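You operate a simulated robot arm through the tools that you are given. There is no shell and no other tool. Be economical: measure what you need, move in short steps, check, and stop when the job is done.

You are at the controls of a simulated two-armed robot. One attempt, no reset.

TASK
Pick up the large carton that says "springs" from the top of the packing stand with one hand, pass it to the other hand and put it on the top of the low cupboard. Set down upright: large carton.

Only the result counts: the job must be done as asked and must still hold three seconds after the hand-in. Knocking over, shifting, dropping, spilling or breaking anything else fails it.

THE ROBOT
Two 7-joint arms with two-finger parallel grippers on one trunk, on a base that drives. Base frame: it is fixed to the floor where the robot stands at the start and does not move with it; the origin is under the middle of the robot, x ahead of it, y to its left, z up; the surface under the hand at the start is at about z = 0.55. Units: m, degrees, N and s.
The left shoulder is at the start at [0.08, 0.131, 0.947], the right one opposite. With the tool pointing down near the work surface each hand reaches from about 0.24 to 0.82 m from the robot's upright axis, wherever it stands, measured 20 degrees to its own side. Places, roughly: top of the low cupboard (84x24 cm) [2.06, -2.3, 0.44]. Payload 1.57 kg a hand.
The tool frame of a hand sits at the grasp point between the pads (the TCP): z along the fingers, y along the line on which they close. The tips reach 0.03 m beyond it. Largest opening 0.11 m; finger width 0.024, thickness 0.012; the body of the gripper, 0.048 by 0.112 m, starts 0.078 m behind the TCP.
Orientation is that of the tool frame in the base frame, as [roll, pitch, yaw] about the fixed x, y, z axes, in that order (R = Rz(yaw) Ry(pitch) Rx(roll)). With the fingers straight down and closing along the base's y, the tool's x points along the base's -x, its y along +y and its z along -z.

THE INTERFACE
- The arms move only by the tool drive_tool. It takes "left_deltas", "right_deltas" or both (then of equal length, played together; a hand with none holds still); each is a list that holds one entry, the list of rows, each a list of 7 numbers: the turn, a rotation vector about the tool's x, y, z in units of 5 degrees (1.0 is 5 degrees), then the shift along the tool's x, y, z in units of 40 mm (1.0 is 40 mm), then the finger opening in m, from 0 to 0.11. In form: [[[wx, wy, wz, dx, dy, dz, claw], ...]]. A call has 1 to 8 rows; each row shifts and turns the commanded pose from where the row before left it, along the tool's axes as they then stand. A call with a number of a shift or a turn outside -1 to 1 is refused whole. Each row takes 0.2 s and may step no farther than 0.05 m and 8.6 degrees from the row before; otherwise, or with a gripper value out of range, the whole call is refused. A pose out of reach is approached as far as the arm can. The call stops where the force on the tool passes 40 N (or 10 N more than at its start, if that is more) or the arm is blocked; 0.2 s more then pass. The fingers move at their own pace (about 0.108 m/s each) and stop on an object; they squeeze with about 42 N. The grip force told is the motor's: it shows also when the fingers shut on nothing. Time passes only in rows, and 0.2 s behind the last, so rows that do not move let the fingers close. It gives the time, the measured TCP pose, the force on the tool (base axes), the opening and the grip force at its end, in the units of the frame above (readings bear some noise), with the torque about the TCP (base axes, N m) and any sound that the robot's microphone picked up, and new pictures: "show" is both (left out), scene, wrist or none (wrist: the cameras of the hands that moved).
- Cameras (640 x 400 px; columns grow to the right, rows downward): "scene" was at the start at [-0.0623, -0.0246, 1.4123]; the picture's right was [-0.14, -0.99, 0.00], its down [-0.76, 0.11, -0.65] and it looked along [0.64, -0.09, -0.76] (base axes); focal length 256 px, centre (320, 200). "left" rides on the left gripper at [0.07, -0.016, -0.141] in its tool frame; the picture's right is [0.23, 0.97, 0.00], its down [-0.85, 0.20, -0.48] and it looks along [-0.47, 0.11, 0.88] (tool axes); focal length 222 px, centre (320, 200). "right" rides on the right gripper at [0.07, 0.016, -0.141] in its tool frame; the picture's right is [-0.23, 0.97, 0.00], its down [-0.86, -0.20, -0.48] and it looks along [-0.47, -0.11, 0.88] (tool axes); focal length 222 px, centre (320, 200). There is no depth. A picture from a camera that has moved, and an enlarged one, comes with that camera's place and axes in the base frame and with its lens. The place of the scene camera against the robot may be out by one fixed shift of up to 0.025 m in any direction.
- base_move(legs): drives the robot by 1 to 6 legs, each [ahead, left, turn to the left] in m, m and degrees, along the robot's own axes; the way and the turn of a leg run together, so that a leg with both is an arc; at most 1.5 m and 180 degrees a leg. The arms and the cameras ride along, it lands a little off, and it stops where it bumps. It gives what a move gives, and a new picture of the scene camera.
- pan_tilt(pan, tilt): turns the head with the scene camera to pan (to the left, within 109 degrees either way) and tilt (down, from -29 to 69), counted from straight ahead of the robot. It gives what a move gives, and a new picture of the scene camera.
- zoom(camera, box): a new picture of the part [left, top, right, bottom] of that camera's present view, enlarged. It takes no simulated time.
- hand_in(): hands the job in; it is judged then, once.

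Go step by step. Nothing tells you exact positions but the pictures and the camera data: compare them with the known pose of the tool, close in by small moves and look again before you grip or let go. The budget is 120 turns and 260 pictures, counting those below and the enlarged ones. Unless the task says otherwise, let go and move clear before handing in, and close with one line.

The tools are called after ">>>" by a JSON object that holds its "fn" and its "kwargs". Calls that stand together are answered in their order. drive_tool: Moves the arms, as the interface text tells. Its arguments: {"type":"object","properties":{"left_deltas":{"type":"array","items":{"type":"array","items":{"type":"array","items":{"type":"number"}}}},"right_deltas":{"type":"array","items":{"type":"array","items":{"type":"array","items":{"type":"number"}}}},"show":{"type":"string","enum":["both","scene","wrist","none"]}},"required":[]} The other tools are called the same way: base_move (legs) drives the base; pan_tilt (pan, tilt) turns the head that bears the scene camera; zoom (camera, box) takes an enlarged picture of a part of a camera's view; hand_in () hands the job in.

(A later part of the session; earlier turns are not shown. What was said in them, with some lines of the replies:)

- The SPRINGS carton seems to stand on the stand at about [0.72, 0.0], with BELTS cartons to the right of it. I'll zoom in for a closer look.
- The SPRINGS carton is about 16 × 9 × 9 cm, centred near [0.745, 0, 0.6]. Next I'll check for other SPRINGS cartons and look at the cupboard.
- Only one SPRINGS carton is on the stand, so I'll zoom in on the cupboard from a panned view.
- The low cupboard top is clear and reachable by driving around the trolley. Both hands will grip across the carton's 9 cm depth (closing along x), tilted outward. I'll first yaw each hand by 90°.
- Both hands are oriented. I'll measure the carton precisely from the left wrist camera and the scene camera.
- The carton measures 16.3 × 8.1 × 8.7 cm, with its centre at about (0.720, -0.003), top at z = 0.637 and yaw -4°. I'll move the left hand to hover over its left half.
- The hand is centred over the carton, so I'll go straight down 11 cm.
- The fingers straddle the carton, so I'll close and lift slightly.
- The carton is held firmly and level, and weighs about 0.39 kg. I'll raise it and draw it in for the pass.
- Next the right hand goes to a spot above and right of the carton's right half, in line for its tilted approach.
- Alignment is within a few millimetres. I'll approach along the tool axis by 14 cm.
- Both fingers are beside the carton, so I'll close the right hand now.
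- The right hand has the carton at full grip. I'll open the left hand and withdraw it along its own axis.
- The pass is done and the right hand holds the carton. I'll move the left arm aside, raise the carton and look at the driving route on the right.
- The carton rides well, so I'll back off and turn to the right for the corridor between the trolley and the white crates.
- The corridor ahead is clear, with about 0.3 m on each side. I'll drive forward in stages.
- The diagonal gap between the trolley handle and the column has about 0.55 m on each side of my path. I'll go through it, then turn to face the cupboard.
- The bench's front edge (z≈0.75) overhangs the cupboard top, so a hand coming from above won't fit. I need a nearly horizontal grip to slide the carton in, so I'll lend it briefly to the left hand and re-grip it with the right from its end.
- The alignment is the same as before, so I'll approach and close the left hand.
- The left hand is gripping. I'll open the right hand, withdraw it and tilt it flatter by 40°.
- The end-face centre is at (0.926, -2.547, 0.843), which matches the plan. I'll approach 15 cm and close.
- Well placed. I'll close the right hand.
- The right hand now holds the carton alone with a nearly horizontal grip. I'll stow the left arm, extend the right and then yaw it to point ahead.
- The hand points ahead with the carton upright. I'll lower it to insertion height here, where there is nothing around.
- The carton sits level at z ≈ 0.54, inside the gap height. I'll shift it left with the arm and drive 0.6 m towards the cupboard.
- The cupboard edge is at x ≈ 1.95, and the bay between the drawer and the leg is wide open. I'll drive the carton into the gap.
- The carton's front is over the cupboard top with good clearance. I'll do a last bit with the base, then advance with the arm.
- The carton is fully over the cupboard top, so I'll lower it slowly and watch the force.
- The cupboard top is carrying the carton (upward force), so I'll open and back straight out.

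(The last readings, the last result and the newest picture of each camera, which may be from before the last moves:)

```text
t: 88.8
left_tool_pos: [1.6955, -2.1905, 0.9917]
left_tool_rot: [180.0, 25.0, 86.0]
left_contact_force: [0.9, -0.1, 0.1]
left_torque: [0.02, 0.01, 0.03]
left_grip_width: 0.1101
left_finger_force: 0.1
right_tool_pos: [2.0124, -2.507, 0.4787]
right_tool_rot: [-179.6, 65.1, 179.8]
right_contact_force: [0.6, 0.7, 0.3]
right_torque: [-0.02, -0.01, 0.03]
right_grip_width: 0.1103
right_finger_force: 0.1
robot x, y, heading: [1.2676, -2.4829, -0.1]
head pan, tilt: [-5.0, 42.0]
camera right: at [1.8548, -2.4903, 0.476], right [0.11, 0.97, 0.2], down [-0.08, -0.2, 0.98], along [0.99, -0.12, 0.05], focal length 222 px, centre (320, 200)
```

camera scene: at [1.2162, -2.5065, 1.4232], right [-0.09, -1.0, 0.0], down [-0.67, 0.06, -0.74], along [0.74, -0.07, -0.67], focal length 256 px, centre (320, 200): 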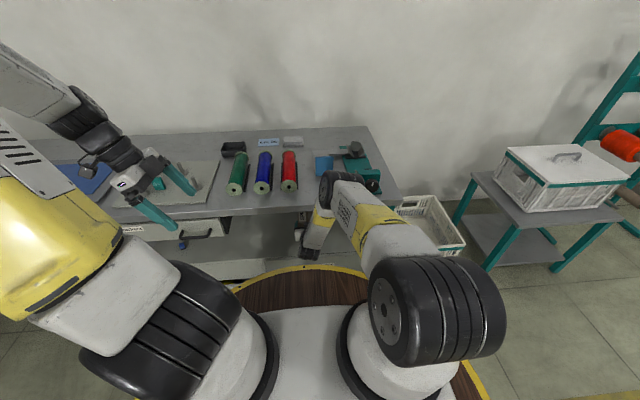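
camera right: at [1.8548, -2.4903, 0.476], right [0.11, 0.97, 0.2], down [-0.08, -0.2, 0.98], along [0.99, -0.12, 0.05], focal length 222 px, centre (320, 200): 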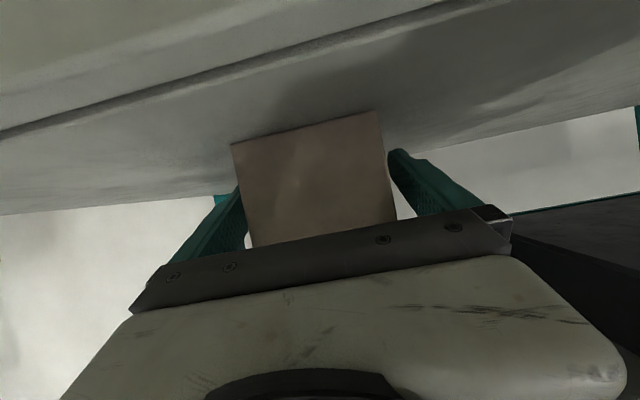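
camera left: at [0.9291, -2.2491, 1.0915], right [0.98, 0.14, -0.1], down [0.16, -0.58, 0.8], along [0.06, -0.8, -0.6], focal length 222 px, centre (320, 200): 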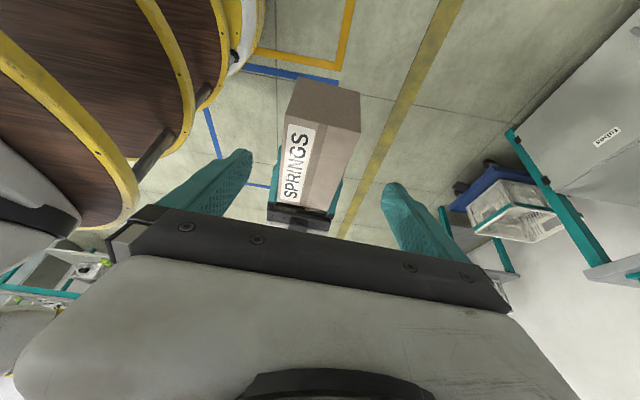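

>>> {"fn": "drive_tool", "kwargs": {"right_deltas": [[[0, 0, 0, 0.17, 0, -0.36, 0.11], [0, 0, 0, 0.338, 0, -0.725, 0.11], [0, 0, 0, 0.338, 0, -0.725, 0.11], [0, 0, 0, 0.338, 0, -0.725, 0.11], [0, 0, 0, 0.338, 0, -0.725, 0.11], [0, 0, 0, 0.338, 0, -0.725, 0.11], [0, 0, 0, 0.338, 0, -0.725, 0.11]]], "show": "wrist"}}

```text
t: 90.4
left_tool_pos: [1.6943, -2.1906, 0.9936]
left_tool_rot: [180.0, 25.0, 86.0]
left_contact_force: [1.1, -0.5, 0.2]
left_torque: [0.01, 0.03, -0.01]
left_grip_width: 0.1098
left_finger_force: 0.0
right_tool_pos: [1.8065, -2.5055, 0.4779]
right_tool_rot: [-179.6, 65.2, 179.9]
right_contact_force: [1.1, -0.1, 0.1]
right_torque: [-0.01, -0.02, -0.02]
right_grip_width: 0.1101
right_finger_force: 0.0
robot x, y, heading: [1.2738, -2.485, -0.1]
head pan, tilt: [-5.0, 42.0]
camera right: at [1.6484, -2.4898, 0.4749], right [0.11, 0.97, 0.2], down [-0.08, -0.2, 0.98], along [0.99, -0.12, 0.05], focal length 222 px, centre (320, 200)
```

right: 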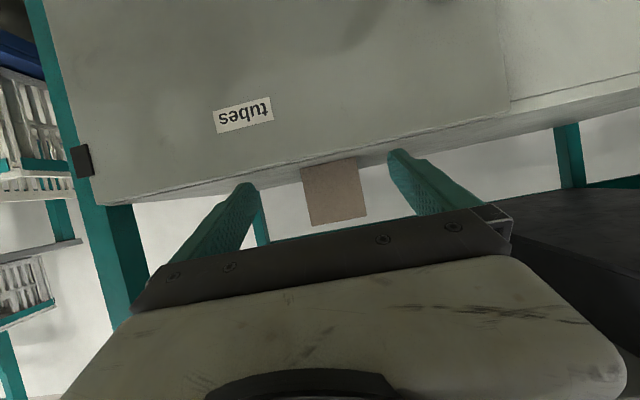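

The carton stands on the cupboard. I'll back the robot off and check.

>>> {"fn": "base_move", "kwargs": {"legs": [[-0.35, 0, 0]]}}

>>> {"fn": "pan_tilt", "kwargs": {"pan": 0, "tilt": 32}}

>>> {"fn": "zoom", "kwargs": {"camera": "right", "box": [200, 60, 440, 210]}}

```text
t: 92.7
left_tool_pos: [1.3423, -2.1895, 0.9928]
left_tool_rot: [-180.0, 25.0, 86.1]
left_contact_force: [-0.3, 0.2, -0.5]
left_torque: [-0.04, -0.02, 0.02]
left_grip_width: 0.1102
left_finger_force: 0.1
right_tool_pos: [1.4557, -2.5058, 0.4777]
right_tool_rot: [-179.6, 65.1, 179.9]
right_contact_force: [-0.3, -0.8, 0.0]
right_torque: [0.0, -0.02, 0.0]
right_grip_width: 0.1099
right_finger_force: 0.1
robot x, y, heading: [0.9193, -2.4849, -0.0]
head pan, tilt: [-5.0, 42.0]
camera scene: at [0.8648, -2.5067, 1.4232], right [-0.09, -1.0, 0.0], down [-0.67, 0.06, -0.74], along [0.74, -0.06, -0.67], focal length 256 px, centre (320, 200)
```

scene: 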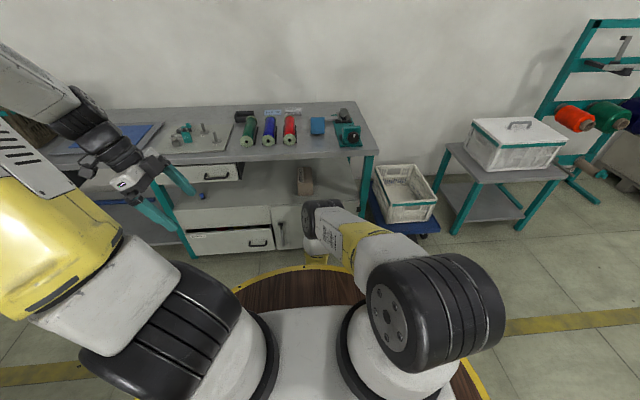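

```text
t: 93.4
left_tool_pos: [1.3409, -2.19, 0.9926]
left_tool_rot: [180.0, 25.0, 86.1]
left_contact_force: [0.5, 0.0, -0.7]
left_torque: [0.0, -0.04, -0.02]
left_grip_width: 0.1098
left_finger_force: 0.0
right_tool_pos: [1.4564, -2.5057, 0.4784]
right_tool_rot: [-179.6, 65.1, 179.9]
right_contact_force: [-0.4, 0.3, 0.2]
right_torque: [-0.01, 0.01, 0.01]
right_grip_width: 0.1101
right_finger_force: 0.0
robot x, y, heading: [0.9203, -2.487, 0.2]
head pan, tilt: [0.0, 32.0]
camera scene: at [0.8711, -2.4994, 1.4383], right [0.0, -1.0, 0.0], down [-0.53, 0.0, -0.85], along [0.85, 0.0, -0.53], focal length 256 px, centre (320, 200)
```

scene: 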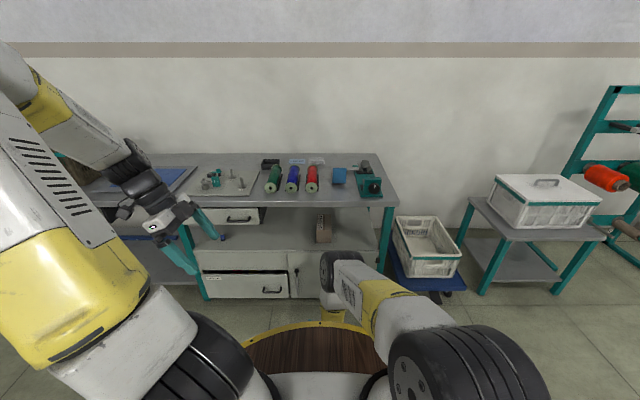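

```text
2.67 times, centred on (320, 135) of right
camera zoom: at [1.2975, -2.4891, 0.4748], right [0.1, 0.97, 0.2], down [-0.08, -0.2, 0.98], along [0.99, -0.12, 0.05], focal length 592 px, centre (320, 373)
```

zoom: 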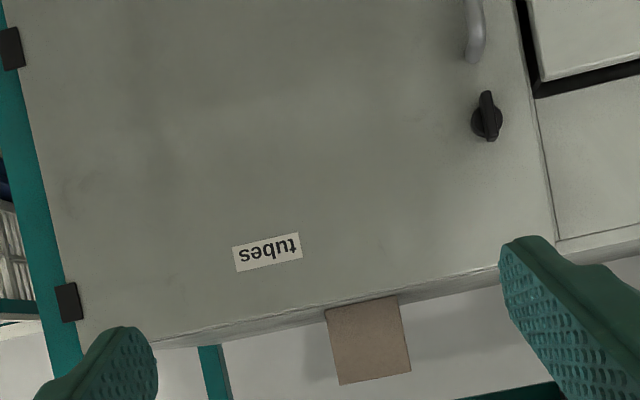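

The carton stands upright and steady on the low cupboard top, and both hands are clear with nothing else disturbed. I'm handing in.

>>> {"fn": "hand_in", "kwargs": {}}

```text
The job is handed in.
```

The SPRINGS carton now stands upright on top of the low cupboard, both hands are clear and I saw nothing else disturbed. The left hand picked it up and the right hand set it down, with one extra pass to the left and back on the way to get a flatter grip for sliding it under the bench overhang.
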